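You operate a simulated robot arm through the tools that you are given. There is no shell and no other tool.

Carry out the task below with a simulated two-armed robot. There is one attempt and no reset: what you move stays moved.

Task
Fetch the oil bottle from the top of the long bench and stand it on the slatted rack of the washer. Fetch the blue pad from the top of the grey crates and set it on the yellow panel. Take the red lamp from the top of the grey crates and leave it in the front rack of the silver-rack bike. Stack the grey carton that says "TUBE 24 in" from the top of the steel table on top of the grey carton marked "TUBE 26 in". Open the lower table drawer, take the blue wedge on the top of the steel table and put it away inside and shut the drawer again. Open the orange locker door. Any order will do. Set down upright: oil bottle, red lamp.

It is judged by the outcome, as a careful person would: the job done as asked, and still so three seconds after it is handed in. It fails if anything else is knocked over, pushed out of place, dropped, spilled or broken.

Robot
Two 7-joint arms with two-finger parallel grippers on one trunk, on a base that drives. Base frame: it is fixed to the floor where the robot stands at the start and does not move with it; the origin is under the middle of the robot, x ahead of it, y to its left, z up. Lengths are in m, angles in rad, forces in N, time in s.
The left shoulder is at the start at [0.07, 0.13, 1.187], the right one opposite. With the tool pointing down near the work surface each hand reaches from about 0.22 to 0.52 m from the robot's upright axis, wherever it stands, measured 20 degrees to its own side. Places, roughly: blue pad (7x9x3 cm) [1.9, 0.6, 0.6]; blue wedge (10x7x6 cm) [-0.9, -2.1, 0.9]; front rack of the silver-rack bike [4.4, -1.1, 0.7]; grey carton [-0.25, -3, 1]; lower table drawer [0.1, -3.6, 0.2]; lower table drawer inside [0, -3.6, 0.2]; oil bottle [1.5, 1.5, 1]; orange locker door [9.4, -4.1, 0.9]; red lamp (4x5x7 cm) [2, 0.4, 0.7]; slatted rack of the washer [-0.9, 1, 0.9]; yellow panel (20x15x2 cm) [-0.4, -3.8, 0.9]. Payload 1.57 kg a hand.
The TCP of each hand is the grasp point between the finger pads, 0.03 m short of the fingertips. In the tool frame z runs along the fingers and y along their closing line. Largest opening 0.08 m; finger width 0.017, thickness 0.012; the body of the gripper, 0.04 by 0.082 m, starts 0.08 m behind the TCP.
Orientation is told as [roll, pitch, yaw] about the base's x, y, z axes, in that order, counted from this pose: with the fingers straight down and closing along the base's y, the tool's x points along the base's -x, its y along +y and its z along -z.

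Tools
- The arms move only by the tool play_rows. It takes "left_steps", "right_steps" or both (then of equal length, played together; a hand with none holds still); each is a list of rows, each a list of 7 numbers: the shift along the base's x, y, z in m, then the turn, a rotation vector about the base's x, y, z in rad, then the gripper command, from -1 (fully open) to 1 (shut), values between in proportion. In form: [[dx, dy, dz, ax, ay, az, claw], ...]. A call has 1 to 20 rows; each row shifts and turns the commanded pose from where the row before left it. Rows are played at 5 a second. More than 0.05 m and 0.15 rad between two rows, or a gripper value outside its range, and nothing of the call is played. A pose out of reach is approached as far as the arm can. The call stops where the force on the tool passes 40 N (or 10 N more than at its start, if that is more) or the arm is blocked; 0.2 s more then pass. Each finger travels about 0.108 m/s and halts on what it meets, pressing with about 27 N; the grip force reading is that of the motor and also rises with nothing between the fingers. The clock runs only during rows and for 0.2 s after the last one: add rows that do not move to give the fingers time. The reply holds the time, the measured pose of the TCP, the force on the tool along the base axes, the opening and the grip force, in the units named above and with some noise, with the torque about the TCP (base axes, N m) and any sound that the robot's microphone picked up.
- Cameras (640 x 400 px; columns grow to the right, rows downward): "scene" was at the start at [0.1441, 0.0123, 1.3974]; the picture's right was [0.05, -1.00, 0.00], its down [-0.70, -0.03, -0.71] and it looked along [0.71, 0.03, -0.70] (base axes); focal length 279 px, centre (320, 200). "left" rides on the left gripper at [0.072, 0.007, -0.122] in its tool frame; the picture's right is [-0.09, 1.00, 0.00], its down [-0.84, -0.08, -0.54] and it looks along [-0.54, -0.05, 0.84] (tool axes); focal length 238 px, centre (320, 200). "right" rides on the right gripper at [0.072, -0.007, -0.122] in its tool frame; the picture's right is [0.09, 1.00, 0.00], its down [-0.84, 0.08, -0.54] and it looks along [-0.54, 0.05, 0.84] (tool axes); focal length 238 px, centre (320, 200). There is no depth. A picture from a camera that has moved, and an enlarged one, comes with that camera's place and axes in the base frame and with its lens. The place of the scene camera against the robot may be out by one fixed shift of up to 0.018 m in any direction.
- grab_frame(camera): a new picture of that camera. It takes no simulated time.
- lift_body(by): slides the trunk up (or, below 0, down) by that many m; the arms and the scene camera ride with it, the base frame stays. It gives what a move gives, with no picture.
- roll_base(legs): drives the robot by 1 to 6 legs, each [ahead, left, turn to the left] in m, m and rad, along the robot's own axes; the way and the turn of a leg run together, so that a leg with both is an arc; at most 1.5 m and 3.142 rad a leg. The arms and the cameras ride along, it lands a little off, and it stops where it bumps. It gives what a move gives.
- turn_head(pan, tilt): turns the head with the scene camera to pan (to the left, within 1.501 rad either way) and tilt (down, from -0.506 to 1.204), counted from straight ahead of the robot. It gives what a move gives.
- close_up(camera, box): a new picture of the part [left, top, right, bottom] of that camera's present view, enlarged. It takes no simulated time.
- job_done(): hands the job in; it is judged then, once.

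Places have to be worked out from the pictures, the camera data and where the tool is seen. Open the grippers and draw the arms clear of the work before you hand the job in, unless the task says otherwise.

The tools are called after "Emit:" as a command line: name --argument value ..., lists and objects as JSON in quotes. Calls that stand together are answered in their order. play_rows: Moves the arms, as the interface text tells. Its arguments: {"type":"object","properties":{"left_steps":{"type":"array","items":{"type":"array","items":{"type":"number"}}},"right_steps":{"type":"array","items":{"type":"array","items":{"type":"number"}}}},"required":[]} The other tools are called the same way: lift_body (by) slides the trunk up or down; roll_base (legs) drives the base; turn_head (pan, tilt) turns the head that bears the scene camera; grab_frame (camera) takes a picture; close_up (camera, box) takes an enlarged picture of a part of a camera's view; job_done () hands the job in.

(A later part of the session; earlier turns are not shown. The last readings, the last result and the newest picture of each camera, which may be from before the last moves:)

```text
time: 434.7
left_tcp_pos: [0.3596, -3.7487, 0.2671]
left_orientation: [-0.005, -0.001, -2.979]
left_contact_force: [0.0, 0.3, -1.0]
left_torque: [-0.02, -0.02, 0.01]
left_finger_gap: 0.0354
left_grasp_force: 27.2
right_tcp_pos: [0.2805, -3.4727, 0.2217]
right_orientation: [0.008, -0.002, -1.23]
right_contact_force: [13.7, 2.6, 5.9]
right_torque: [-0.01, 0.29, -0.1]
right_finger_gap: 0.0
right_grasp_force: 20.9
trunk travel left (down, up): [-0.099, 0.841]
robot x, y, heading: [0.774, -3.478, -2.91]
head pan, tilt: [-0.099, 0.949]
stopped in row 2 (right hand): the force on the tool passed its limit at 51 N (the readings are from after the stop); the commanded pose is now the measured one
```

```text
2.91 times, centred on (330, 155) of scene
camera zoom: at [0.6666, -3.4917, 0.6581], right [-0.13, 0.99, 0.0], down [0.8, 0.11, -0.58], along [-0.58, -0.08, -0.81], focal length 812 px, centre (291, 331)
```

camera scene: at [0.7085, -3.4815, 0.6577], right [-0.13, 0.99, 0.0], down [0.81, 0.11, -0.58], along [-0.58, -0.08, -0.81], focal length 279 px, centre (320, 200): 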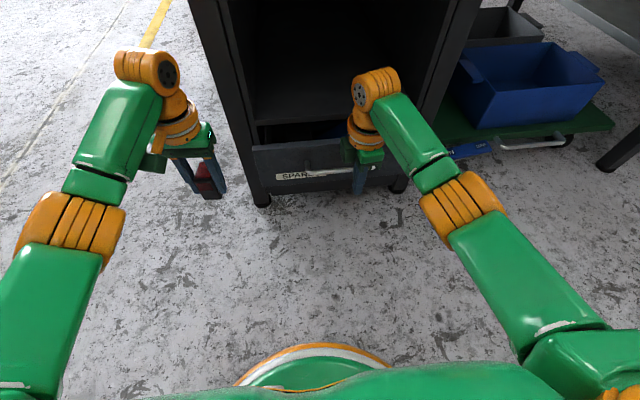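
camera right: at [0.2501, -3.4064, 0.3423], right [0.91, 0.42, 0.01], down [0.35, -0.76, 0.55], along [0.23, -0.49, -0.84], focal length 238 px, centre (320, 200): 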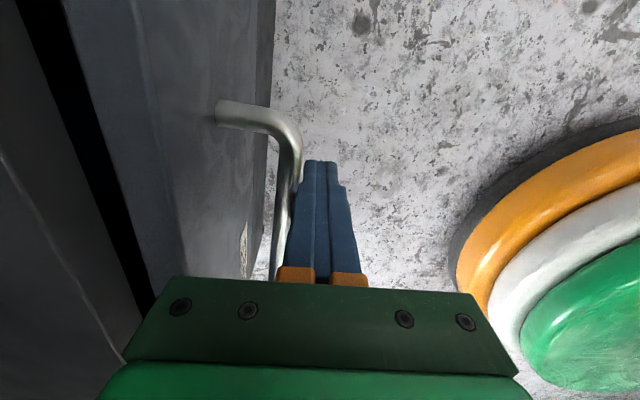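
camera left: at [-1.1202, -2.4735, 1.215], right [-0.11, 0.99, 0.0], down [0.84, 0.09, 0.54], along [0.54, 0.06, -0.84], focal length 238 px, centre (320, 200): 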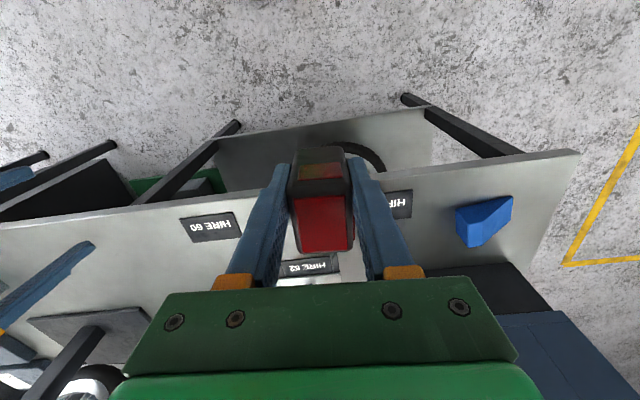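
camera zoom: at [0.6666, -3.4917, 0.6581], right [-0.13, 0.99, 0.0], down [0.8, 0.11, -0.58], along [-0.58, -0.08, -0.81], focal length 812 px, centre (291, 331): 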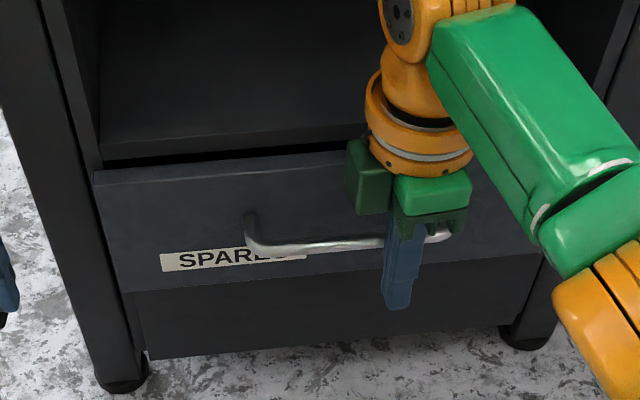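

Force spiked to 51 N with the bar back at its closed position. I back away and inspect.

Emit:
roll_base --legs '[[-0.2, 0, 0]]'

Emit:
close_up --camera "scene" --box '[200, 60, 440, 220]'

```text
time: 436.3
left_tcp_pos: [0.5533, -3.7033, 0.2649]
left_orientation: [-0.004, 0.003, -2.978]
left_contact_force: [0.4, -0.4, -0.1]
left_torque: [0.01, 0.02, -0.02]
left_finger_gap: 0.0355
left_grasp_force: 26.7
right_tcp_pos: [0.4732, -3.4286, 0.2197]
right_orientation: [0.008, -0.006, -1.229]
right_contact_force: [0.3, 0.6, -0.5]
right_torque: [0.01, 0.01, 0.02]
right_finger_gap: 0.0
right_grasp_force: 21.3
trunk travel left (down, up): [-0.099, 0.841]
robot x, y, heading: [0.9656, -3.4336, -2.899]
head pan, tilt: [-0.099, 0.949]
```

```text
2.50 times, centred on (320, 140) of scene
camera zoom: at [0.8589, -3.4459, 0.6577], right [-0.13, 0.99, 0.0], down [0.81, 0.11, -0.58], along [-0.58, -0.08, -0.81], focal length 698 px, centre (320, 350)
```

zoom: 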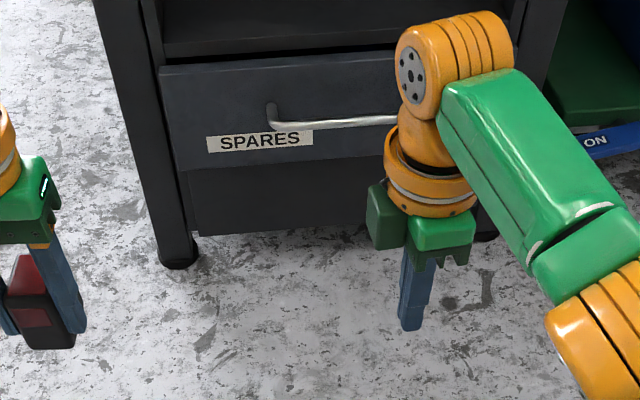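

The drawer is shut with the wedge inside. I raise the trunk and drive back into the aisle for the TUBE 24 carton.

Emit:
lift_body --by 0.4

Emit:
lift_body --by 0.4

Emit:
roll_base --legs '[[0, 0.75, 0], [1.1, 0, 0], [1.05, 0, 0], [0, 0, 3.135], [0, 1.2, 0]]'

Emit:
turn_head --pan -0.1 --tilt 0.7

Emit:
grab_frame --camera "scene"

Emit:
grab_frame --camera "right"

```text
time: 440.1
left_tcp_pos: [0.5528, -3.7047, 0.667]
left_orientation: [-0.004, 0.004, -2.977]
left_contact_force: [0.7, -1.0, -0.9]
left_torque: [0.01, -0.02, 0.03]
left_finger_gap: 0.0356
left_grasp_force: 27.1
right_tcp_pos: [0.4726, -3.4284, 0.6203]
right_orientation: [0.007, -0.007, -1.228]
right_contact_force: [0.3, -0.7, -0.8]
right_torque: [-0.03, 0.01, -0.01]
right_finger_gap: 0.0
right_grasp_force: 21.3
trunk travel left (down, up): [-0.499, 0.441]
robot x, y, heading: [0.9697, -3.4332, -2.909]
head pan, tilt: [-0.099, 0.949]
```

```text
time: 444.0
left_tcp_pos: [0.5517, -3.7044, 1.0662]
left_orientation: [-0.003, 0.004, -2.976]
left_contact_force: [0.3, 0.4, 0.2]
left_torque: [0.0, 0.02, 0.07]
left_finger_gap: 0.0353
left_grasp_force: 26.7
right_tcp_pos: [0.4724, -3.4281, 1.0197]
right_orientation: [0.008, -0.003, -1.228]
right_contact_force: [-0.3, -0.7, 0.5]
right_torque: [-0.05, 0.0, 0.01]
right_finger_gap: 0.0
right_grasp_force: 21.2
trunk travel left (down, up): [-0.899, 0.041]
robot x, y, heading: [0.9682, -3.4334, -2.908]
head pan, tilt: [-0.099, 0.949]
```

```text
time: 471.2
left_tcp_pos: [-0.7931, -3.213, 1.0668]
left_orientation: [-0.002, 0.002, 0.15]
left_contact_force: [1.0, -0.1, -1.3]
left_torque: [0.0, 0.03, -0.02]
left_finger_gap: 0.0354
left_grasp_force: 27.0
right_tcp_pos: [-0.718, -3.4893, 1.0204]
right_orientation: [0.007, -0.006, 1.898]
right_contact_force: [0.4, 0.1, 0.3]
right_torque: [-0.04, 0.03, 0.03]
right_finger_gap: 0.0
right_grasp_force: 21.4
trunk travel left (down, up): [-0.899, 0.041]
robot x, y, heading: [-1.2101, -3.4794, 0.222]
head pan, tilt: [-0.099, 0.949]
```

```text
time: 472.0
left_tcp_pos: [-0.7929, -3.2128, 1.0663]
left_orientation: [-0.003, 0.005, 0.151]
left_contact_force: [-0.3, -0.7, -0.4]
left_torque: [0.02, 0.04, 0.0]
left_finger_gap: 0.0353
left_grasp_force: 27.2
right_tcp_pos: [-0.7174, -3.4902, 1.0189]
right_orientation: [0.007, -0.004, 1.899]
right_contact_force: [0.2, -0.7, -0.5]
right_torque: [-0.02, 0.03, 0.0]
right_finger_gap: 0.0001
right_grasp_force: 21.4
trunk travel left (down, up): [-0.899, 0.041]
robot x, y, heading: [-1.2096, -3.4807, 0.218]
head pan, tilt: [-0.099, 0.7]
```

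```text
taken
camera scene: at [-1.0664, -3.4481, 1.4774], right [0.12, -0.99, 0.0], down [-0.64, -0.08, -0.76], along [0.76, 0.09, -0.65], focal length 279 px, centre (320, 200)
```

scene: 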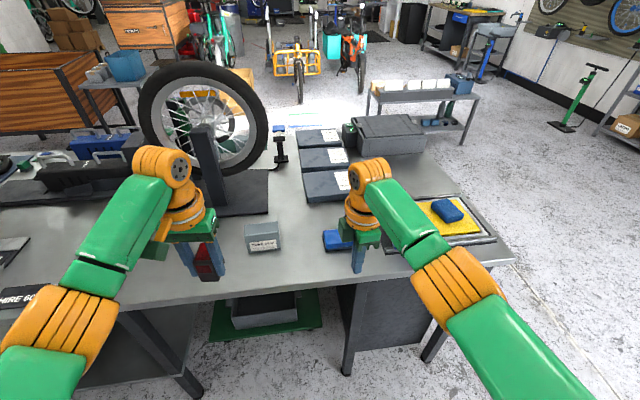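

```text
taken
camera right: at [-0.6859, -3.5545, 1.1409], right [-0.91, -0.41, 0.01], down [-0.34, 0.77, 0.55], along [-0.23, 0.5, -0.84], focal length 238 px, centre (320, 200)
```

right: 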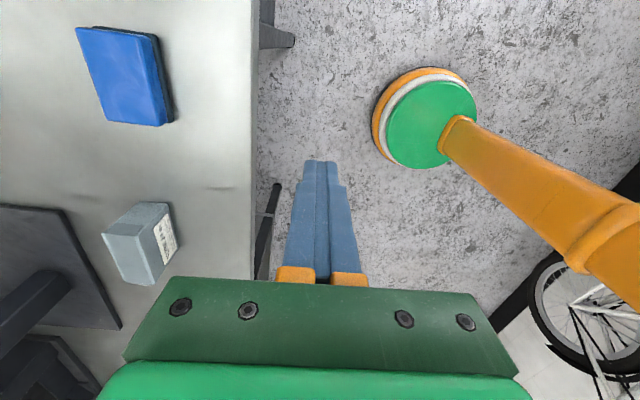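

I zoom on the TUBE 24 carton to get its orientation and size.

Emit:
close_up --camera "right" --box '[70, 170, 230, 300]'

Emit:
close_up --camera "scene" --box '[220, 190, 320, 270]'

```text
3.08 times, centred on (150, 235) of right
camera zoom: at [-0.6859, -3.5545, 1.1409], right [-0.91, -0.41, 0.01], down [-0.34, 0.77, 0.55], along [-0.23, 0.5, -0.84], focal length 733 px, centre (843, 92)
```

zoom: 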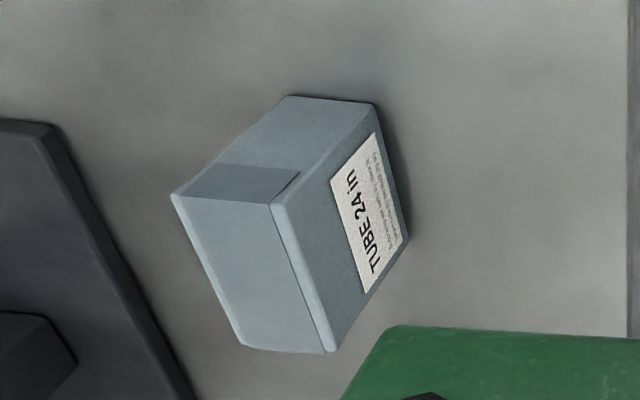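

```text
5.00 times, centred on (270, 230) of scene
camera zoom: at [-1.0664, -3.4481, 1.4774], right [0.12, -0.99, 0.0], down [-0.64, -0.08, -0.76], along [0.76, 0.09, -0.65], focal length 1396 px, centre (570, 50)
```

zoom: 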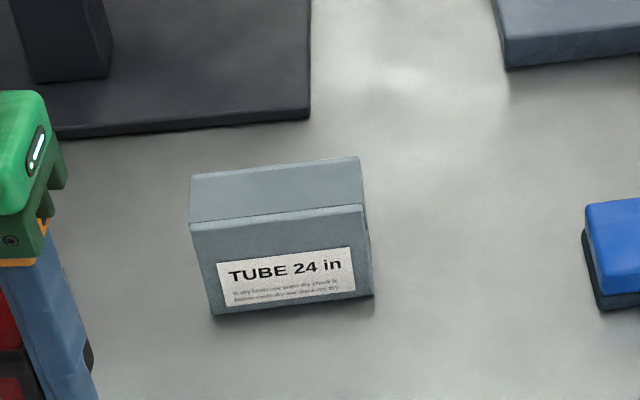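

Carton: about 9×4 cm footprint, 8 cm tall, centred near (−0.558,−3.236). I open the right hand, retract slightly, and drive into position.

Emit:
play_rows --right_steps '[[-0.025, -0.006, 0, 0, 0, -0.02, -1], [-0.025, -0.006, 0, 0, 0, -0.02, -1], [0, 0, 0, 0, 0, 0, -1]]'

Emit:
roll_base --legs '[[0, 0.18, 0.015], [0.25, 0, 0]]'

Emit:
grab_frame --camera "right"

Emit:
grab_frame --camera "scene"

```text
time: 472.8
left_tcp_pos: [-0.7948, -3.2114, 1.066]
left_orientation: [-0.003, 0.005, 0.15]
left_contact_force: [1.2, 0.0, -1.0]
left_torque: [0.0, 0.07, -0.01]
left_finger_gap: 0.0355
left_grasp_force: 27.0
right_tcp_pos: [-0.7685, -3.5004, 1.0187]
right_orientation: [0.007, -0.004, 1.856]
right_contact_force: [-0.3, 0.1, 0.6]
right_torque: [-0.02, 0.01, 0.03]
right_finger_gap: 0.0799
right_grasp_force: 0.1
trunk travel left (down, up): [-0.899, 0.041]
robot x, y, heading: [-1.2137, -3.4728, 0.219]
head pan, tilt: [-0.099, 0.7]
```

```text
time: 475.8
left_tcp_pos: [-0.5975, -2.969, 1.0681]
left_orientation: [-0.002, -0.001, 0.172]
left_contact_force: [-0.5, 1.4, -0.5]
left_torque: [0.01, 0.02, 0.01]
left_finger_gap: 0.0356
left_grasp_force: 26.9
right_tcp_pos: [-0.567, -3.2555, 1.0201]
right_orientation: [0.004, -0.004, 1.878]
right_contact_force: [-0.2, 0.2, -0.3]
right_torque: [-0.01, -0.02, 0.0]
right_finger_gap: 0.0798
right_grasp_force: 0.1
trunk travel left (down, up): [-0.899, 0.041]
robot x, y, heading: [-1.0099, -3.2393, 0.236]
head pan, tilt: [-0.099, 0.7]
```

```text
taken
camera right: at [-0.5372, -3.3207, 1.1417], right [-0.92, -0.39, 0.0], down [-0.32, 0.77, 0.55], along [-0.22, 0.5, -0.84], focal length 238 px, centre (320, 200)
```

right: 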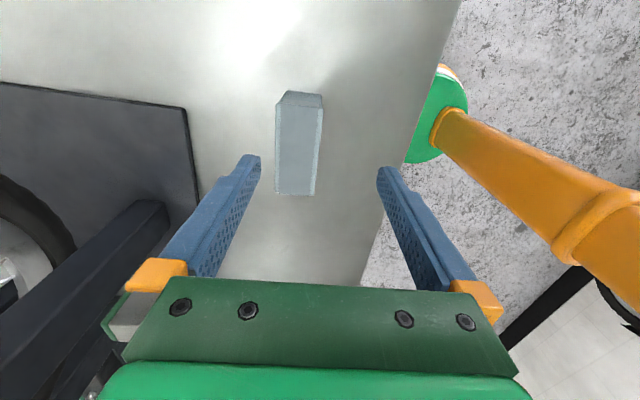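

```text
taken
camera scene: at [-0.8668, -3.2093, 1.4778], right [0.14, -0.99, 0.0], down [-0.64, -0.09, -0.77], along [0.76, 0.11, -0.64], focal length 279 px, centre (320, 200)
```

scene: 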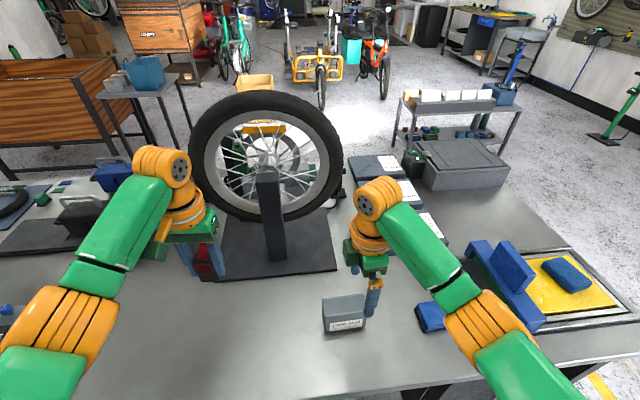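

Carton centre (−0.554,−3.23), aligned with the hand. I shift, lower the trunk 0.1 m, then check.

Emit:
lift_body --by -0.08

Emit:
play_rows --right_steps '[[0.0134, 0.0257, 0, 0, 0, 0.008, -1], [0, 0, -0.02, 0, 0, 0, -1], [0, 0, 0, 0, 0, 0, -1]]'

Emit:
grab_frame --camera "right"

```text
time: 477.1
left_tcp_pos: [-0.5984, -2.9676, 0.988]
left_orientation: [-0.003, 0.0, 0.17]
left_contact_force: [0.3, 1.8, -0.8]
left_torque: [0.02, 0.04, -0.03]
left_finger_gap: 0.0357
left_grasp_force: 27.0
right_tcp_pos: [-0.5631, -3.2547, 0.9444]
right_orientation: [-0.008, -0.006, 1.879]
right_contact_force: [0.7, -0.7, 19.1]
right_torque: [0.22, -0.75, -0.04]
right_finger_gap: 0.0801
right_grasp_force: 0.0
trunk travel left (down, up): [-0.819, 0.121]
robot x, y, heading: [-1.0085, -3.2397, 0.242]
head pan, tilt: [-0.099, 0.7]
stopped: the force on the tool passed its limit at 41 N (the readings are from after the stop); the commanded pose is now the measured one
```

```text
time: 477.9
left_tcp_pos: [-0.5973, -2.9689, 0.9875]
left_orientation: [-0.002, 0.003, 0.173]
left_contact_force: [-0.8, -0.1, -1.6]
left_torque: [-0.02, 0.01, 0.0]
left_finger_gap: 0.0355
left_grasp_force: 26.9
right_tcp_pos: [-0.5506, -3.2302, 0.9218]
right_orientation: [-0.001, -0.004, 1.886]
right_contact_force: [0.0, -2.0, 0.4]
right_torque: [0.03, -0.02, -0.01]
right_finger_gap: 0.0796
right_grasp_force: 0.0
trunk travel left (down, up): [-0.819, 0.121]
robot x, y, heading: [-1.0113, -3.2412, 0.237]
head pan, tilt: [-0.099, 0.7]
```

```text
taken
camera right: at [-0.5207, -3.2959, 1.043], right [-0.92, -0.4, 0.0], down [-0.33, 0.77, 0.55], along [-0.22, 0.5, -0.84], focal length 238 px, centre (320, 200)
```

right: 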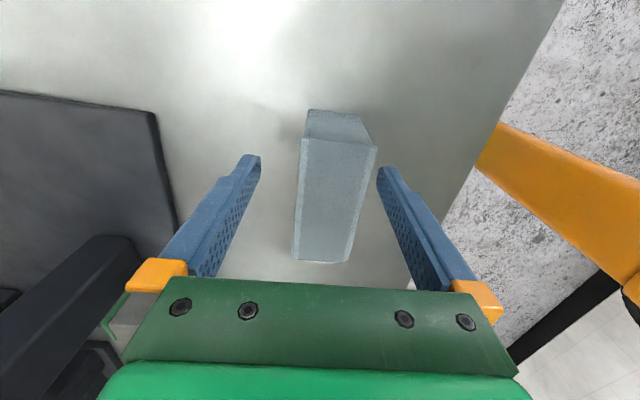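

The fingertip touched the carton's top while lowering (my offset wasn't applied yet); the carton slid about 1 cm but still stands. I recentre (−0.010,+0.012) and lower to grip height.

Emit:
play_rows --right_steps '[[-0.01, 0.008, 0, 0, 0, -0.01, -1], [0, 0, -0.013, 0, 0, 0, -1], [0, 0, -0.013, 0, 0, 0, -1], [0, 0, 0, 0, 0, 0, -1]]'

Emit:
grab_frame --camera "right"

Emit:
close_up --camera "scene" --box '[290, 230, 450, 350]'

```text
time: 478.9
left_tcp_pos: [-0.5955, -2.9674, 0.9869]
left_orientation: [-0.003, 0.004, 0.172]
left_contact_force: [-0.5, 0.5, 0.0]
left_torque: [0.03, 0.02, -0.02]
left_finger_gap: 0.0354
left_grasp_force: 26.6
right_tcp_pos: [-0.5593, -3.2206, 0.8946]
right_orientation: [-0.001, -0.007, 1.876]
right_contact_force: [-0.1, 0.2, -0.3]
right_torque: [0.03, -0.04, -0.03]
right_finger_gap: 0.0798
right_grasp_force: 0.1
trunk travel left (down, up): [-0.819, 0.121]
robot x, y, heading: [-1.0092, -3.2402, 0.236]
head pan, tilt: [-0.099, 0.7]
```

```text
taken
camera right: at [-0.5311, -3.2866, 1.0165], right [-0.92, -0.39, 0.0], down [-0.32, 0.77, 0.55], along [-0.21, 0.5, -0.84], focal length 238 px, centre (320, 200)
```

right: 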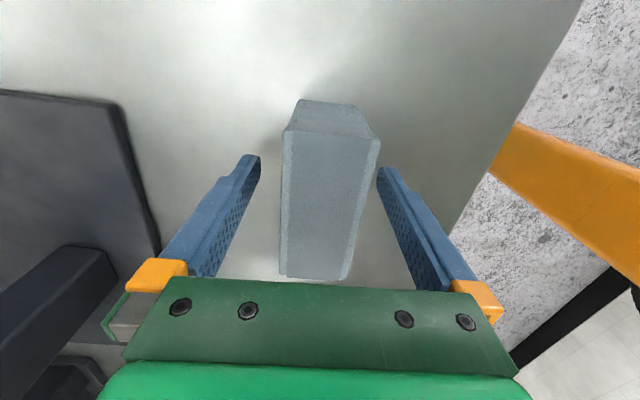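

```text
3.33 times, centred on (370, 290) of scene
camera zoom: at [-0.8633, -3.2083, 1.3981], right [0.14, -0.99, 0.0], down [-0.64, -0.09, -0.76], along [0.76, 0.11, -0.64], focal length 931 px, centre (153, -100)
```

zoom: 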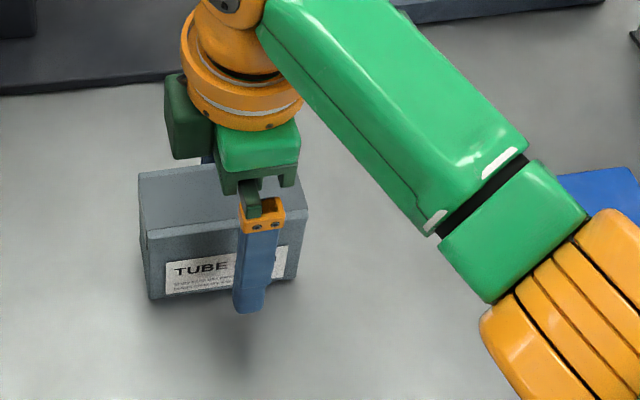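

Roughly centred; a small shift along the carton and close.

Emit:
play_rows --right_steps '[[-0.002, 0.008, 0, 0, 0, 0, -1], [0, 0, 0, 0, 0, 0, -0.2], [0, 0, 0, 0, 0, 0, 0.4], [0, 0, 0, 0, 0, 0, 1], [0, 0, 0, 0, 0, 0, 1], [0, 0, 0, 0, 0, 0, 1]]'

Emit:
play_rows --right_steps '[[0, 0, 0.005, 0, 0, 0, 1], [0, 0, 0.01, 0, 0, 0, 1], [0, 0, 0.02, 0, 0, 0, 1], [0, 0, 0.03, 0, 0, 0, 1], [0, 0, 0.03, 0, 0, 0, 1], [0, 0, 0, 0, 0, 0, 1]]'

Emit:
grab_frame --camera "right"

Emit:
close_up --camera "scene" --box '[290, 190, 450, 310]'

```text
time: 480.3
left_tcp_pos: [-0.5949, -2.9674, 0.9874]
left_orientation: [-0.002, 0.002, 0.171]
left_contact_force: [-0.3, 0.4, -0.6]
left_torque: [0.03, 0.0, -0.03]
left_finger_gap: 0.0358
left_grasp_force: 27.0
right_tcp_pos: [-0.5626, -3.2129, 0.8968]
right_orientation: [0.001, -0.005, 1.876]
right_contact_force: [1.6, 1.3, 0.7]
right_torque: [-0.04, -0.03, 0.03]
right_finger_gap: 0.0449
right_grasp_force: 27.5
trunk travel left (down, up): [-0.819, 0.121]
robot x, y, heading: [-1.0107, -3.2436, 0.239]
head pan, tilt: [-0.099, 0.7]
```

```text
time: 481.7
left_tcp_pos: [-0.5953, -2.9674, 0.9861]
left_orientation: [-0.004, 0.004, 0.171]
left_contact_force: [-0.5, 0.2, -0.5]
left_torque: [0.0, 0.0, -0.01]
left_finger_gap: 0.0355
left_grasp_force: 27.2
right_tcp_pos: [-0.5631, -3.2129, 0.9905]
right_orientation: [-0.001, -0.006, 1.874]
right_contact_force: [0.7, -0.4, -0.9]
right_torque: [-0.01, 0.0, 0.0]
right_finger_gap: 0.0449
right_grasp_force: 27.4
trunk travel left (down, up): [-0.819, 0.121]
robot x, y, heading: [-1.0089, -3.2405, 0.237]
head pan, tilt: [-0.099, 0.7]
```

```text
taken
camera right: at [-0.5346, -3.2789, 1.1116], right [-0.92, -0.39, 0.0], down [-0.32, 0.77, 0.55], along [-0.21, 0.5, -0.84], focal length 238 px, centre (320, 200)
```

right: 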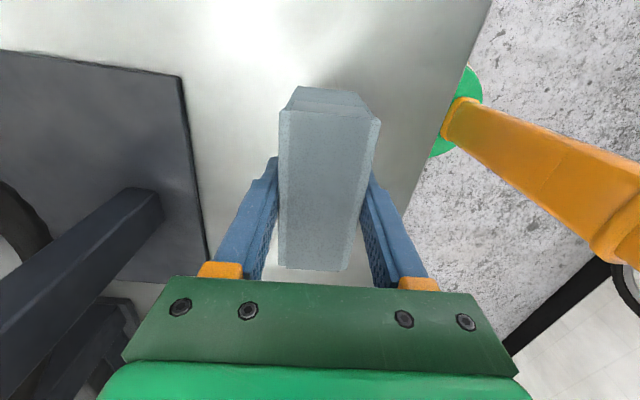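

```text
3.33 times, centred on (370, 250) of scene
camera zoom: at [-0.8626, -3.2085, 1.398], right [0.14, -0.99, 0.0], down [-0.64, -0.09, -0.76], along [0.76, 0.11, -0.64], focal length 931 px, centre (153, 33)
```

zoom: 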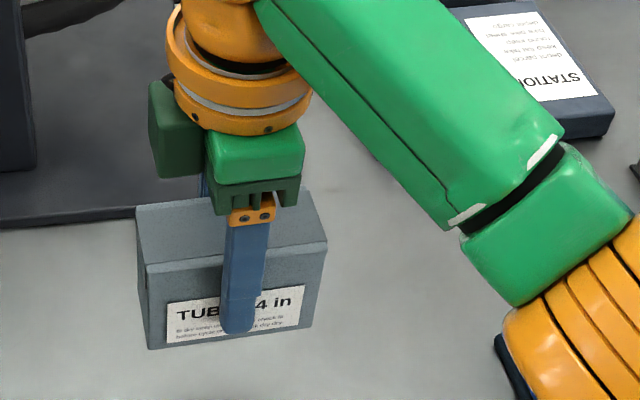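

Carton held (4.5 cm thick). I raise, back off and drive around to the table's near side by the mat with the other cartons.

Emit:
lift_body --by 0.1

Emit:
roll_base --legs '[[-0.3, 0, 0], [0, -1.38, 0], [1.0, 0, 0], [0.9, 0, 0], [0, 0, 3.135]]'

Emit:
roll_base --legs '[[-0.3, 0, 0], [0, -1.2, 0]]'

Emit:
turn_head --pan 0.0 --tilt 0.7

Emit:
grab_frame --camera "scene"

Emit:
grab_frame --camera "right"

```text
time: 483.0
left_tcp_pos: [-0.5952, -2.9668, 1.0857]
left_orientation: [-0.002, 0.004, 0.17]
left_contact_force: [0.3, -0.3, -2.0]
left_torque: [0.04, 0.0, 0.03]
left_finger_gap: 0.0356
left_grasp_force: 27.5
right_tcp_pos: [-0.5636, -3.2131, 1.0904]
right_orientation: [0.0, -0.005, 1.877]
right_contact_force: [-0.3, -0.1, -1.5]
right_torque: [-0.05, 0.0, 0.01]
right_finger_gap: 0.0446
right_grasp_force: 27.0
trunk travel left (down, up): [-0.919, 0.021]
robot x, y, heading: [-1.013, -3.238, 0.238]
head pan, tilt: [-0.099, 0.7]
```

```text
time: 508.1
left_tcp_pos: [0.4521, -4.4921, 1.0869]
left_orientation: [-0.005, 0.004, -2.991]
left_contact_force: [-0.2, -1.8, -0.8]
left_torque: [0.05, -0.02, 0.03]
left_finger_gap: 0.0354
left_grasp_force: 26.8
right_tcp_pos: [0.4262, -4.2465, 1.0899]
right_orientation: [-0.001, -0.005, -1.286]
right_contact_force: [-1.0, -0.1, -1.6]
right_torque: [-0.03, 0.01, 0.02]
right_finger_gap: 0.0446
right_grasp_force: 27.1
trunk travel left (down, up): [-0.919, 0.021]
robot x, y, heading: [0.8697, -4.2275, -2.92]
head pan, tilt: [-0.099, 0.7]
```

```text
time: 515.9
left_tcp_pos: [0.4727, -3.244, 1.0866]
left_orientation: [-0.003, 0.003, -2.985]
left_contact_force: [0.1, 0.1, -0.9]
left_torque: [0.02, 0.0, -0.05]
left_finger_gap: 0.0356
left_grasp_force: 26.5
right_tcp_pos: [0.445, -2.997, 1.0908]
right_orientation: [0.0, -0.004, -1.281]
right_contact_force: [0.3, 0.1, -1.7]
right_torque: [0.02, -0.01, 0.0]
right_finger_gap: 0.0446
right_grasp_force: 26.5
trunk travel left (down, up): [-0.919, 0.021]
robot x, y, heading: [0.8899, -2.978, -2.914]
head pan, tilt: [-0.099, 0.7]
```

```text
time: 516.5
left_tcp_pos: [0.4715, -3.244, 1.0876]
left_orientation: [-0.004, 0.002, -2.986]
left_contact_force: [0.5, 0.2, -1.1]
left_torque: [0.0, -0.03, 0.03]
left_finger_gap: 0.0357
left_grasp_force: 26.6
right_tcp_pos: [0.4447, -2.997, 1.0901]
right_orientation: [0.001, -0.005, -1.281]
right_contact_force: [0.0, 0.9, -2.8]
right_torque: [0.05, 0.0, 0.01]
right_finger_gap: 0.0446
right_grasp_force: 26.8
trunk travel left (down, up): [-0.919, 0.021]
robot x, y, heading: [0.8899, -2.9749, -2.917]
head pan, tilt: [0.0, 0.7]
```

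```text
taken
camera scene: at [0.769, -2.9974, 1.498], right [-0.22, 0.97, 0.0], down [0.63, 0.14, -0.76], along [-0.75, -0.17, -0.64], focal length 279 px, centre (320, 200)
```

scene: 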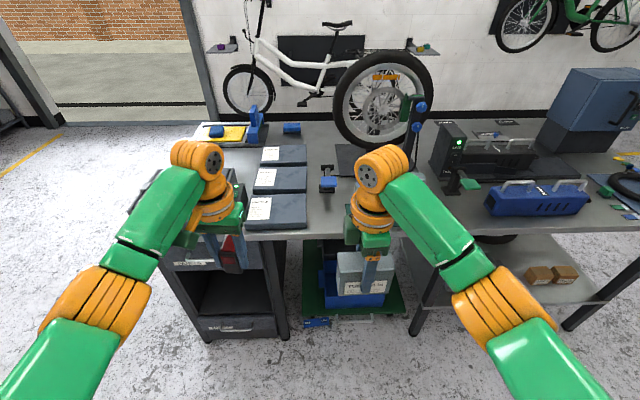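

```text
taken
camera right: at [0.4183, -2.9281, 1.2114], right [0.93, 0.37, 0.0], down [0.31, -0.78, 0.55], along [0.2, -0.51, -0.84], focal length 238 px, centre (320, 200)
```

right: 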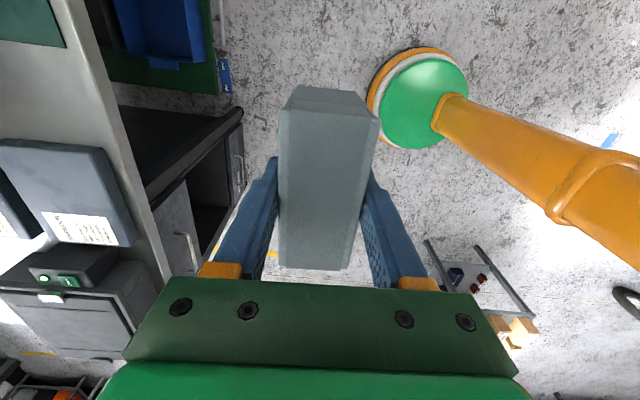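

The cartons are hidden behind my right arm. I strafe right 0.35 m to see them.

Emit:
roll_base --legs '[[0, -0.35, 0.012]]'

Emit:
grab_frame --camera "scene"

Emit:
close_up --camera "scene" --box '[200, 130, 360, 250]'

Emit:
grab_frame --camera "right"

```text
time: 518.8
left_tcp_pos: [0.3949, -2.9087, 1.0862]
left_orientation: [-0.004, 0.004, -2.982]
left_contact_force: [-0.1, -0.8, -1.7]
left_torque: [0.01, -0.01, 0.0]
left_finger_gap: 0.0355
left_grasp_force: 27.1
right_tcp_pos: [0.3674, -2.663, 1.0906]
right_orientation: [0.0, -0.004, -1.278]
right_contact_force: [0.5, -0.1, -2.0]
right_torque: [0.0, 0.0, 0.0]
right_finger_gap: 0.0447
right_grasp_force: 26.9
trunk travel left (down, up): [-0.919, 0.021]
robot x, y, heading: [0.8091, -2.637, -2.914]
head pan, tilt: [0.0, 0.7]
```

```text
taken
camera scene: at [0.6918, -2.6623, 1.498], right [-0.23, 0.97, 0.0], down [0.63, 0.15, -0.76], along [-0.74, -0.17, -0.64], focal length 279 px, centre (320, 200)
```

scene: 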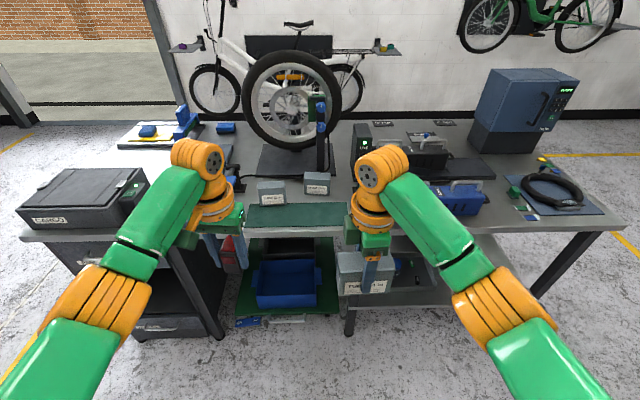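

```text
3.33 times, centred on (280, 190) of scene
camera zoom: at [0.6918, -2.6623, 1.498], right [-0.23, 0.97, 0.0], down [0.63, 0.15, -0.76], along [-0.74, -0.17, -0.64], focal length 931 px, centre (453, 233)
```

zoom: 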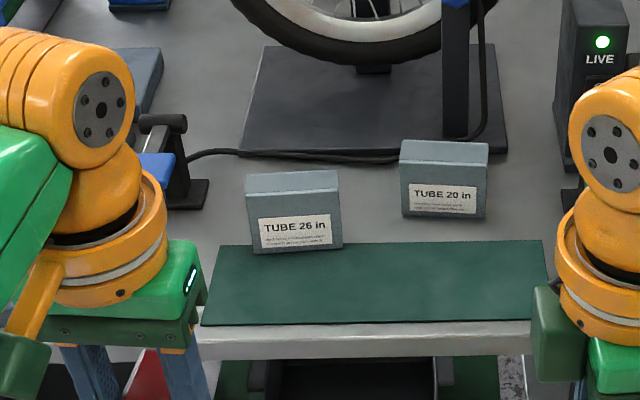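

```text
taken
camera right: at [0.3408, -2.5933, 1.2117], right [0.93, 0.38, 0.0], down [0.32, -0.78, 0.54], along [0.2, -0.5, -0.84], focal length 238 px, centre (320, 200)
```

right: 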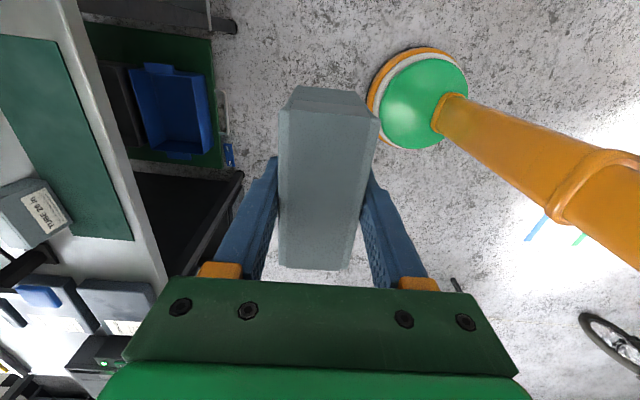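

TUBE 26 is the left carton on the mat at about (−0.011,−2.992). I strafe back left 0.26 m and go ahead 0.2 m.

Emit:
roll_base --legs '[[0.0, 0.255, 0.005], [0.25, 0, 0]]'

Emit:
grab_frame --camera "right"

Emit:
grab_frame --camera "scene"

```text
time: 522.1
left_tcp_pos: [0.2069, -3.2097, 1.0886]
left_orientation: [-0.004, 0.0, -2.987]
left_contact_force: [1.0, 0.2, -1.0]
left_torque: [-0.02, 0.01, -0.01]
left_finger_gap: 0.0355
left_grasp_force: 27.0
right_tcp_pos: [0.1792, -2.9633, 1.0919]
right_orientation: [-0.002, -0.006, -1.282]
right_contact_force: [0.0, 1.0, -2.3]
right_torque: [0.02, 0.03, 0.01]
right_finger_gap: 0.0448
right_grasp_force: 27.2
trunk travel left (down, up): [-0.919, 0.021]
robot x, y, heading: [0.6221, -2.9411, -2.914]
head pan, tilt: [0.0, 0.7]
```

```text
taken
camera right: at [0.1544, -2.8946, 1.2127], right [0.93, 0.37, 0.0], down [0.31, -0.78, 0.55], along [0.2, -0.51, -0.84], focal length 238 px, centre (320, 200)
```

right: 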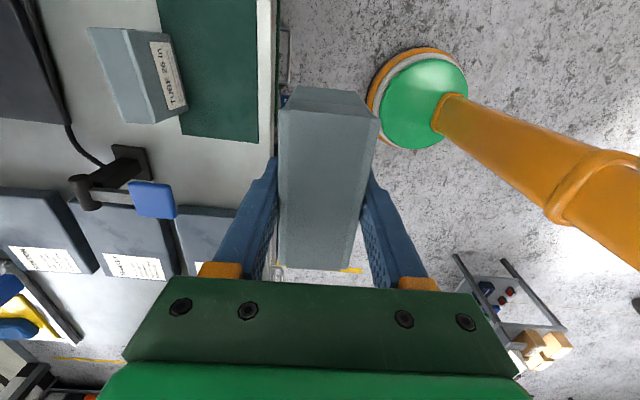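

```text
taken
camera scene: at [0.506, -2.9639, 1.4984], right [-0.22, 0.97, 0.0], down [0.63, 0.14, -0.77], along [-0.75, -0.17, -0.64], focal length 279 px, centre (320, 200)
```

scene: 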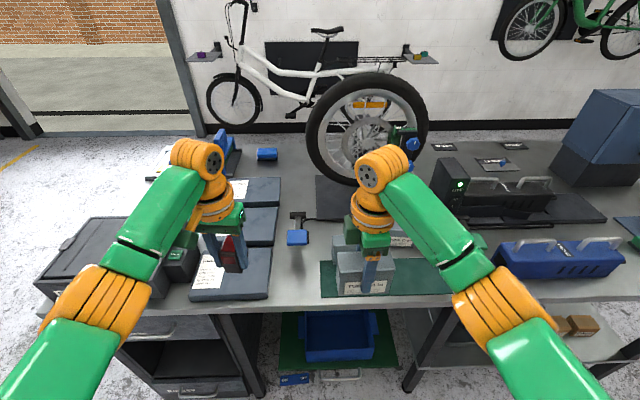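

I zoom on TUBE 26 via the right hand camera for a precise position.

Emit:
close_up --camera "right" --box '[70, 10, 220, 140]'

```text
3.08 times, centred on (145, 75) of right
camera zoom: at [0.1544, -2.8946, 1.2127], right [0.93, 0.37, 0.0], down [0.31, -0.78, 0.55], along [0.2, -0.51, -0.84], focal length 733 px, centre (858, 585)
```

zoom: 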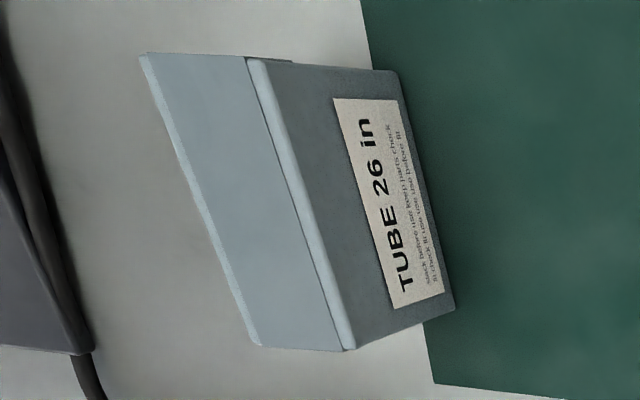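

Hand camera says (−0.031,−3.003), scene said (−0.011,−2.992). I drive ahead 0.165 m and then compare both cartons directly in one image.

Emit:
roll_base --legs '[[0.165, 0, 0.005]]'

Emit:
grab_frame --camera "scene"

Emit:
grab_frame --camera "right"

Emit:
grab_frame --camera "left"

```text
time: 523.5
left_tcp_pos: [0.0498, -3.2505, 1.0884]
left_orientation: [-0.003, 0.001, -2.979]
left_contact_force: [0.1, 0.2, 0.2]
left_torque: [0.01, 0.04, 0.0]
left_finger_gap: 0.0355
left_grasp_force: 27.1
right_tcp_pos: [0.0202, -3.0045, 1.0926]
right_orientation: [-0.002, -0.005, -1.276]
right_contact_force: [0.8, 0.3, -1.9]
right_torque: [0.0, 0.03, 0.01]
right_finger_gap: 0.0448
right_grasp_force: 27.1
trunk travel left (down, up): [-0.919, 0.021]
robot x, y, heading: [0.4609, -2.9801, -2.914]
head pan, tilt: [0.0, 0.7]
```

```text
taken
camera scene: at [0.3465, -3.0018, 1.4985], right [-0.23, 0.97, 0.0], down [0.62, 0.15, -0.77], along [-0.75, -0.18, -0.64], focal length 279 px, centre (320, 200)
```

scene: 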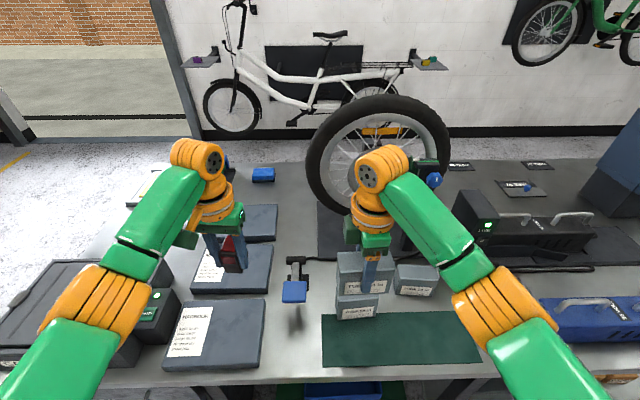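

```text
taken
camera right: at [-0.0057, -2.9353, 1.2129], right [0.93, 0.38, 0.0], down [0.32, -0.77, 0.55], along [0.2, -0.51, -0.84], focal length 238 px, centre (320, 200)
```

right: 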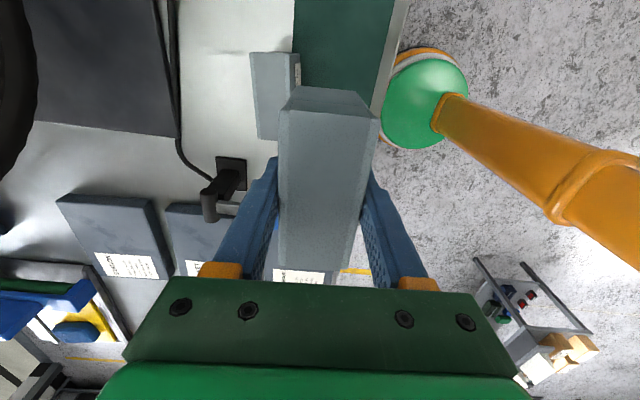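

```text
taken
camera left: at [0.1214, -3.2447, 1.2115], right [0.07, -1.0, 0.0], down [-0.84, -0.06, 0.54], along [-0.54, -0.04, -0.84], focal length 238 px, centre (320, 200)
```

left: 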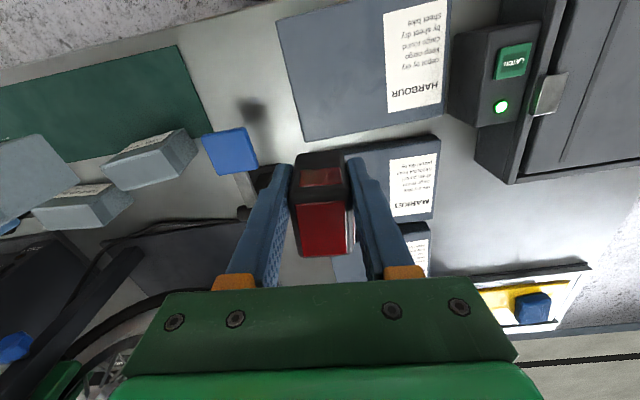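

Hand camera now gives TUBE 26's centre ≈(−0.034,−3.004), long axis ≈1.9 rad. I lower 5 cm, rotate +0.035 and move forward above it.

Emit:
play_rows --right_steps '[[0, 0, -0.03, 0, 0, 0.035, 1], [0, 0, -0.03, 0, 0, 0, 1], [-0.017, -0.0015, 0, 0, 0, 0, 1], [-0.017, -0.0015, 0, 0, 0, 0, 1], [-0.017, -0.0015, 0, 0, 0, 0, 1], [0, 0, 0, 0, 0, 0, 1]]'

Emit:
close_up --camera "scene" --box '[290, 210, 450, 340]'

Emit:
close_up --camera "left" --box '[0, 80, 250, 260]'

Emit:
grab_frame --camera "right"

```text
time: 524.9
left_tcp_pos: [0.047, -3.2498, 1.0874]
left_orientation: [-0.003, 0.003, -2.978]
left_contact_force: [0.1, -0.3, -0.7]
left_torque: [-0.04, -0.02, -0.02]
left_finger_gap: 0.0356
left_grasp_force: 27.3
right_tcp_pos: [-0.0253, -3.0077, 1.0317]
right_orientation: [0.0, -0.006, -1.238]
right_contact_force: [-0.3, 1.0, -1.6]
right_torque: [-0.04, -0.02, -0.01]
right_finger_gap: 0.0448
right_grasp_force: 27.1
right hand out of reach, approached as far as the arm can: row 5
trunk travel left (down, up): [-0.919, 0.021]
robot x, y, heading: [0.4609, -2.9817, -2.907]
head pan, tilt: [0.0, 0.7]
```

```text
3.08 times, centred on (370, 275) of scene
camera zoom: at [0.342, -3.0024, 1.498], right [-0.23, 0.97, 0.0], down [0.63, 0.15, -0.76], along [-0.74, -0.18, -0.64], focal length 859 px, centre (166, -31)
```

zoom: 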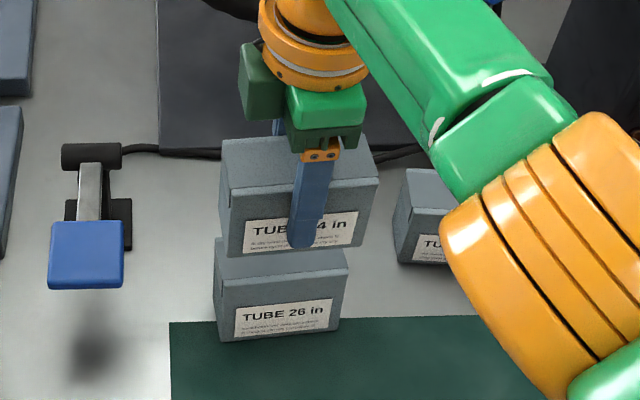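

```text
2.22 times, centred on (125, 170) of left
camera zoom: at [0.1179, -3.2451, 1.2102], right [0.07, -1.0, 0.0], down [-0.84, -0.06, 0.54], along [-0.54, -0.04, -0.84], focal length 530 px, centre (753, 267)
```

zoom: 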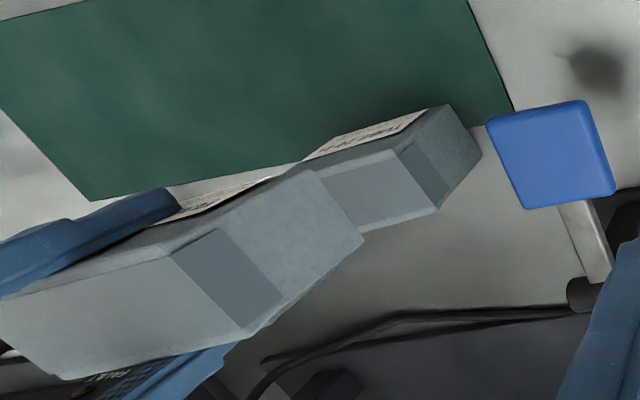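

```text
taken
camera right: at [-0.0537, -2.9398, 1.1523], right [0.91, 0.41, 0.0], down [0.35, -0.76, 0.55], along [0.22, -0.5, -0.84], focal length 238 px, centre (320, 200)
```

right: 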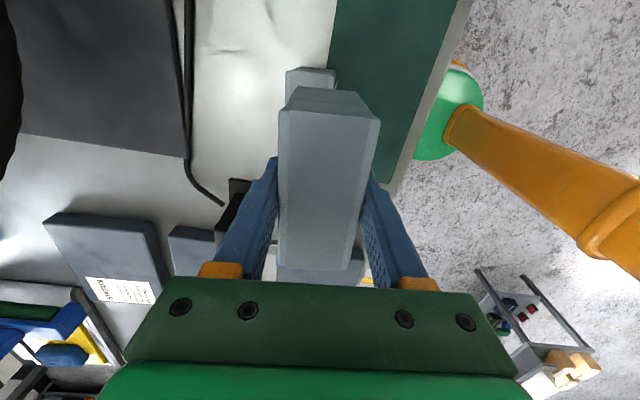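

Both views agree: the carton needs ≈(−0.008,−0.002). The arm is at its reach limit, so I nudge the base 1.5 cm ahead.

Emit:
roll_base --legs '[[0.015, 0, 0]]'

Emit:
play_rows --right_steps '[[0, 0, -0.02, 0, 0, 0.01, 1], [0, 0, 0, 0, 0, 0, 1]]'

Emit:
close_up --camera "scene" --box '[290, 210, 450, 340]'

```text
time: 525.7
left_tcp_pos: [0.0345, -3.2529, 1.0881]
left_orientation: [-0.004, 0.001, -2.979]
left_contact_force: [1.1, 1.3, -0.9]
left_torque: [-0.04, 0.04, 0.02]
left_finger_gap: 0.0355
left_grasp_force: 27.1
right_tcp_pos: [-0.0369, -3.0099, 1.0332]
right_orientation: [-0.005, -0.004, -1.24]
right_contact_force: [0.8, 0.6, -1.8]
right_torque: [0.02, 0.02, 0.04]
right_finger_gap: 0.0447
right_grasp_force: 26.9
trunk travel left (down, up): [-0.919, 0.021]
robot x, y, heading: [0.4453, -2.9852, -2.911]
head pan, tilt: [0.0, 0.7]
```

```text
time: 526.3
left_tcp_pos: [0.0333, -3.2536, 1.0879]
left_orientation: [-0.004, 0.003, -2.979]
left_contact_force: [-0.3, -0.4, -1.0]
left_torque: [-0.02, -0.01, 0.01]
left_finger_gap: 0.0354
left_grasp_force: 26.8
right_tcp_pos: [-0.0378, -3.0088, 1.0107]
right_orientation: [-0.002, -0.006, -1.229]
right_contact_force: [0.6, 0.7, -0.8]
right_torque: [0.0, 0.02, -0.02]
right_finger_gap: 0.0446
right_grasp_force: 27.7
right hand out of reach, approached as far as the arm can: row 1
trunk travel left (down, up): [-0.919, 0.021]
robot x, y, heading: [0.446, -2.9837, -2.91]
head pan, tilt: [0.0, 0.7]
```

```text
3.08 times, centred on (370, 275) of scene
camera zoom: at [0.3274, -3.0063, 1.4981], right [-0.23, 0.97, 0.0], down [0.63, 0.15, -0.76], along [-0.74, -0.18, -0.64], focal length 859 px, centre (166, -31)
```

zoom: 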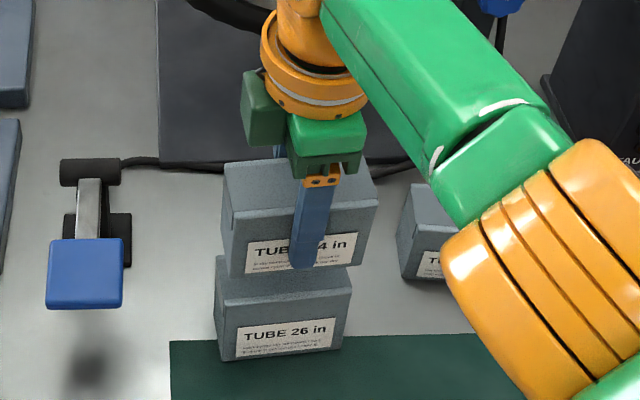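

Alignment is within 3 mm. I now lower vertically with the trunk: 2.5 cm, then small steps to contact.

Emit:
lift_body --by -0.026

Emit:
lift_body --by -0.004

Emit:
lift_body --by -0.003

```text
time: 527.0
left_tcp_pos: [0.0309, -3.2547, 1.0609]
left_orientation: [-0.003, 0.003, -2.98]
left_contact_force: [0.7, -0.5, -1.7]
left_torque: [0.02, -0.01, -0.04]
left_finger_gap: 0.0354
left_grasp_force: 26.7
right_tcp_pos: [-0.0382, -3.008, 0.9845]
right_orientation: [-0.001, -0.005, -1.229]
right_contact_force: [0.2, 0.2, -0.3]
right_torque: [-0.01, -0.04, -0.03]
right_finger_gap: 0.0448
right_grasp_force: 27.3
trunk travel left (down, up): [-0.893, 0.047]
robot x, y, heading: [0.4471, -2.9812, -2.907]
head pan, tilt: [0.0, 0.7]
```

```text
time: 527.5
left_tcp_pos: [0.0319, -3.2539, 1.0569]
left_orientation: [-0.004, 0.003, -2.979]
left_contact_force: [-0.4, -0.2, -0.4]
left_torque: [-0.01, -0.02, 0.02]
left_finger_gap: 0.0353
left_grasp_force: 26.9
right_tcp_pos: [-0.038, -3.0088, 0.9813]
right_orientation: [0.0, -0.006, -1.228]
right_contact_force: [-0.3, 0.4, -1.5]
right_torque: [-0.01, 0.03, 0.01]
right_finger_gap: 0.0448
right_grasp_force: 27.2
trunk travel left (down, up): [-0.889, 0.051]
robot x, y, heading: [0.4501, -2.9824, -2.911]
head pan, tilt: [0.0, 0.7]
```

```text
time: 528.0
left_tcp_pos: [0.0332, -3.2551, 1.0531]
left_orientation: [-0.004, 0.002, -2.978]
left_contact_force: [0.2, 0.2, -0.9]
left_torque: [0.02, -0.01, 0.01]
left_finger_gap: 0.0355
left_grasp_force: 27.2
right_tcp_pos: [-0.0379, -3.0084, 0.977]
right_orientation: [-0.001, -0.005, -1.229]
right_contact_force: [0.2, -1.0, -1.8]
right_torque: [0.0, 0.01, 0.01]
right_finger_gap: 0.0448
right_grasp_force: 26.9
trunk travel left (down, up): [-0.886, 0.054]
robot x, y, heading: [0.4453, -2.9825, -2.914]
head pan, tilt: [0.0, 0.7]
```

Not touching yet; continue in 3 mm steps and check the picture.

Emit:
lift_body --by -0.003

Emit:
lift_body --by -0.003

Emit:
close_up --camera "scene" --box '[310, 230, 420, 340]'

```text
time: 528.6
left_tcp_pos: [0.033, -3.2526, 1.0511]
left_orientation: [-0.004, 0.004, -2.98]
left_contact_force: [0.5, -0.4, -1.4]
left_torque: [0.0, -0.05, -0.03]
left_finger_gap: 0.0356
left_grasp_force: 27.1
right_tcp_pos: [-0.0379, -3.0097, 0.976]
right_orientation: [-0.001, -0.006, -1.228]
right_contact_force: [0.9, -0.9, 3.5]
right_torque: [-0.17, -0.29, 0.06]
right_finger_gap: 0.0449
right_grasp_force: 27.4
trunk travel left (down, up): [-0.883, 0.057]
robot x, y, heading: [0.4486, -2.9848, -2.909]
head pan, tilt: [0.0, 0.7]
```

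```text
time: 529.1
left_tcp_pos: [0.036, -3.2525, 1.0516]
left_orientation: [-0.004, -0.003, -2.98]
left_contact_force: [-0.3, -1.0, -0.8]
left_torque: [0.01, -0.03, -0.02]
left_finger_gap: 0.0358
left_grasp_force: 27.2
right_tcp_pos: [-0.0349, -3.0079, 0.9734]
right_orientation: [-0.008, -0.004, -1.229]
right_contact_force: [3.6, 1.9, 16.9]
right_torque: [-0.12, -0.68, -0.01]
right_finger_gap: 0.0446
right_grasp_force: 27.1
trunk travel left (down, up): [-0.88, 0.06]
robot x, y, heading: [0.4465, -2.9848, -2.91]
head pan, tilt: [0.0, 0.7]
```

```text
3.64 times, centred on (365, 285) of scene
camera zoom: at [0.3334, -3.0051, 1.4599], right [-0.23, 0.97, 0.0], down [0.62, 0.15, -0.77], along [-0.75, -0.18, -0.64], focal length 1015 px, centre (156, -109)
```

zoom: 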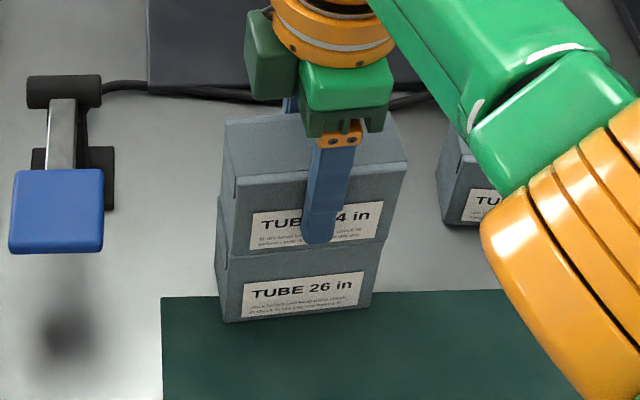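

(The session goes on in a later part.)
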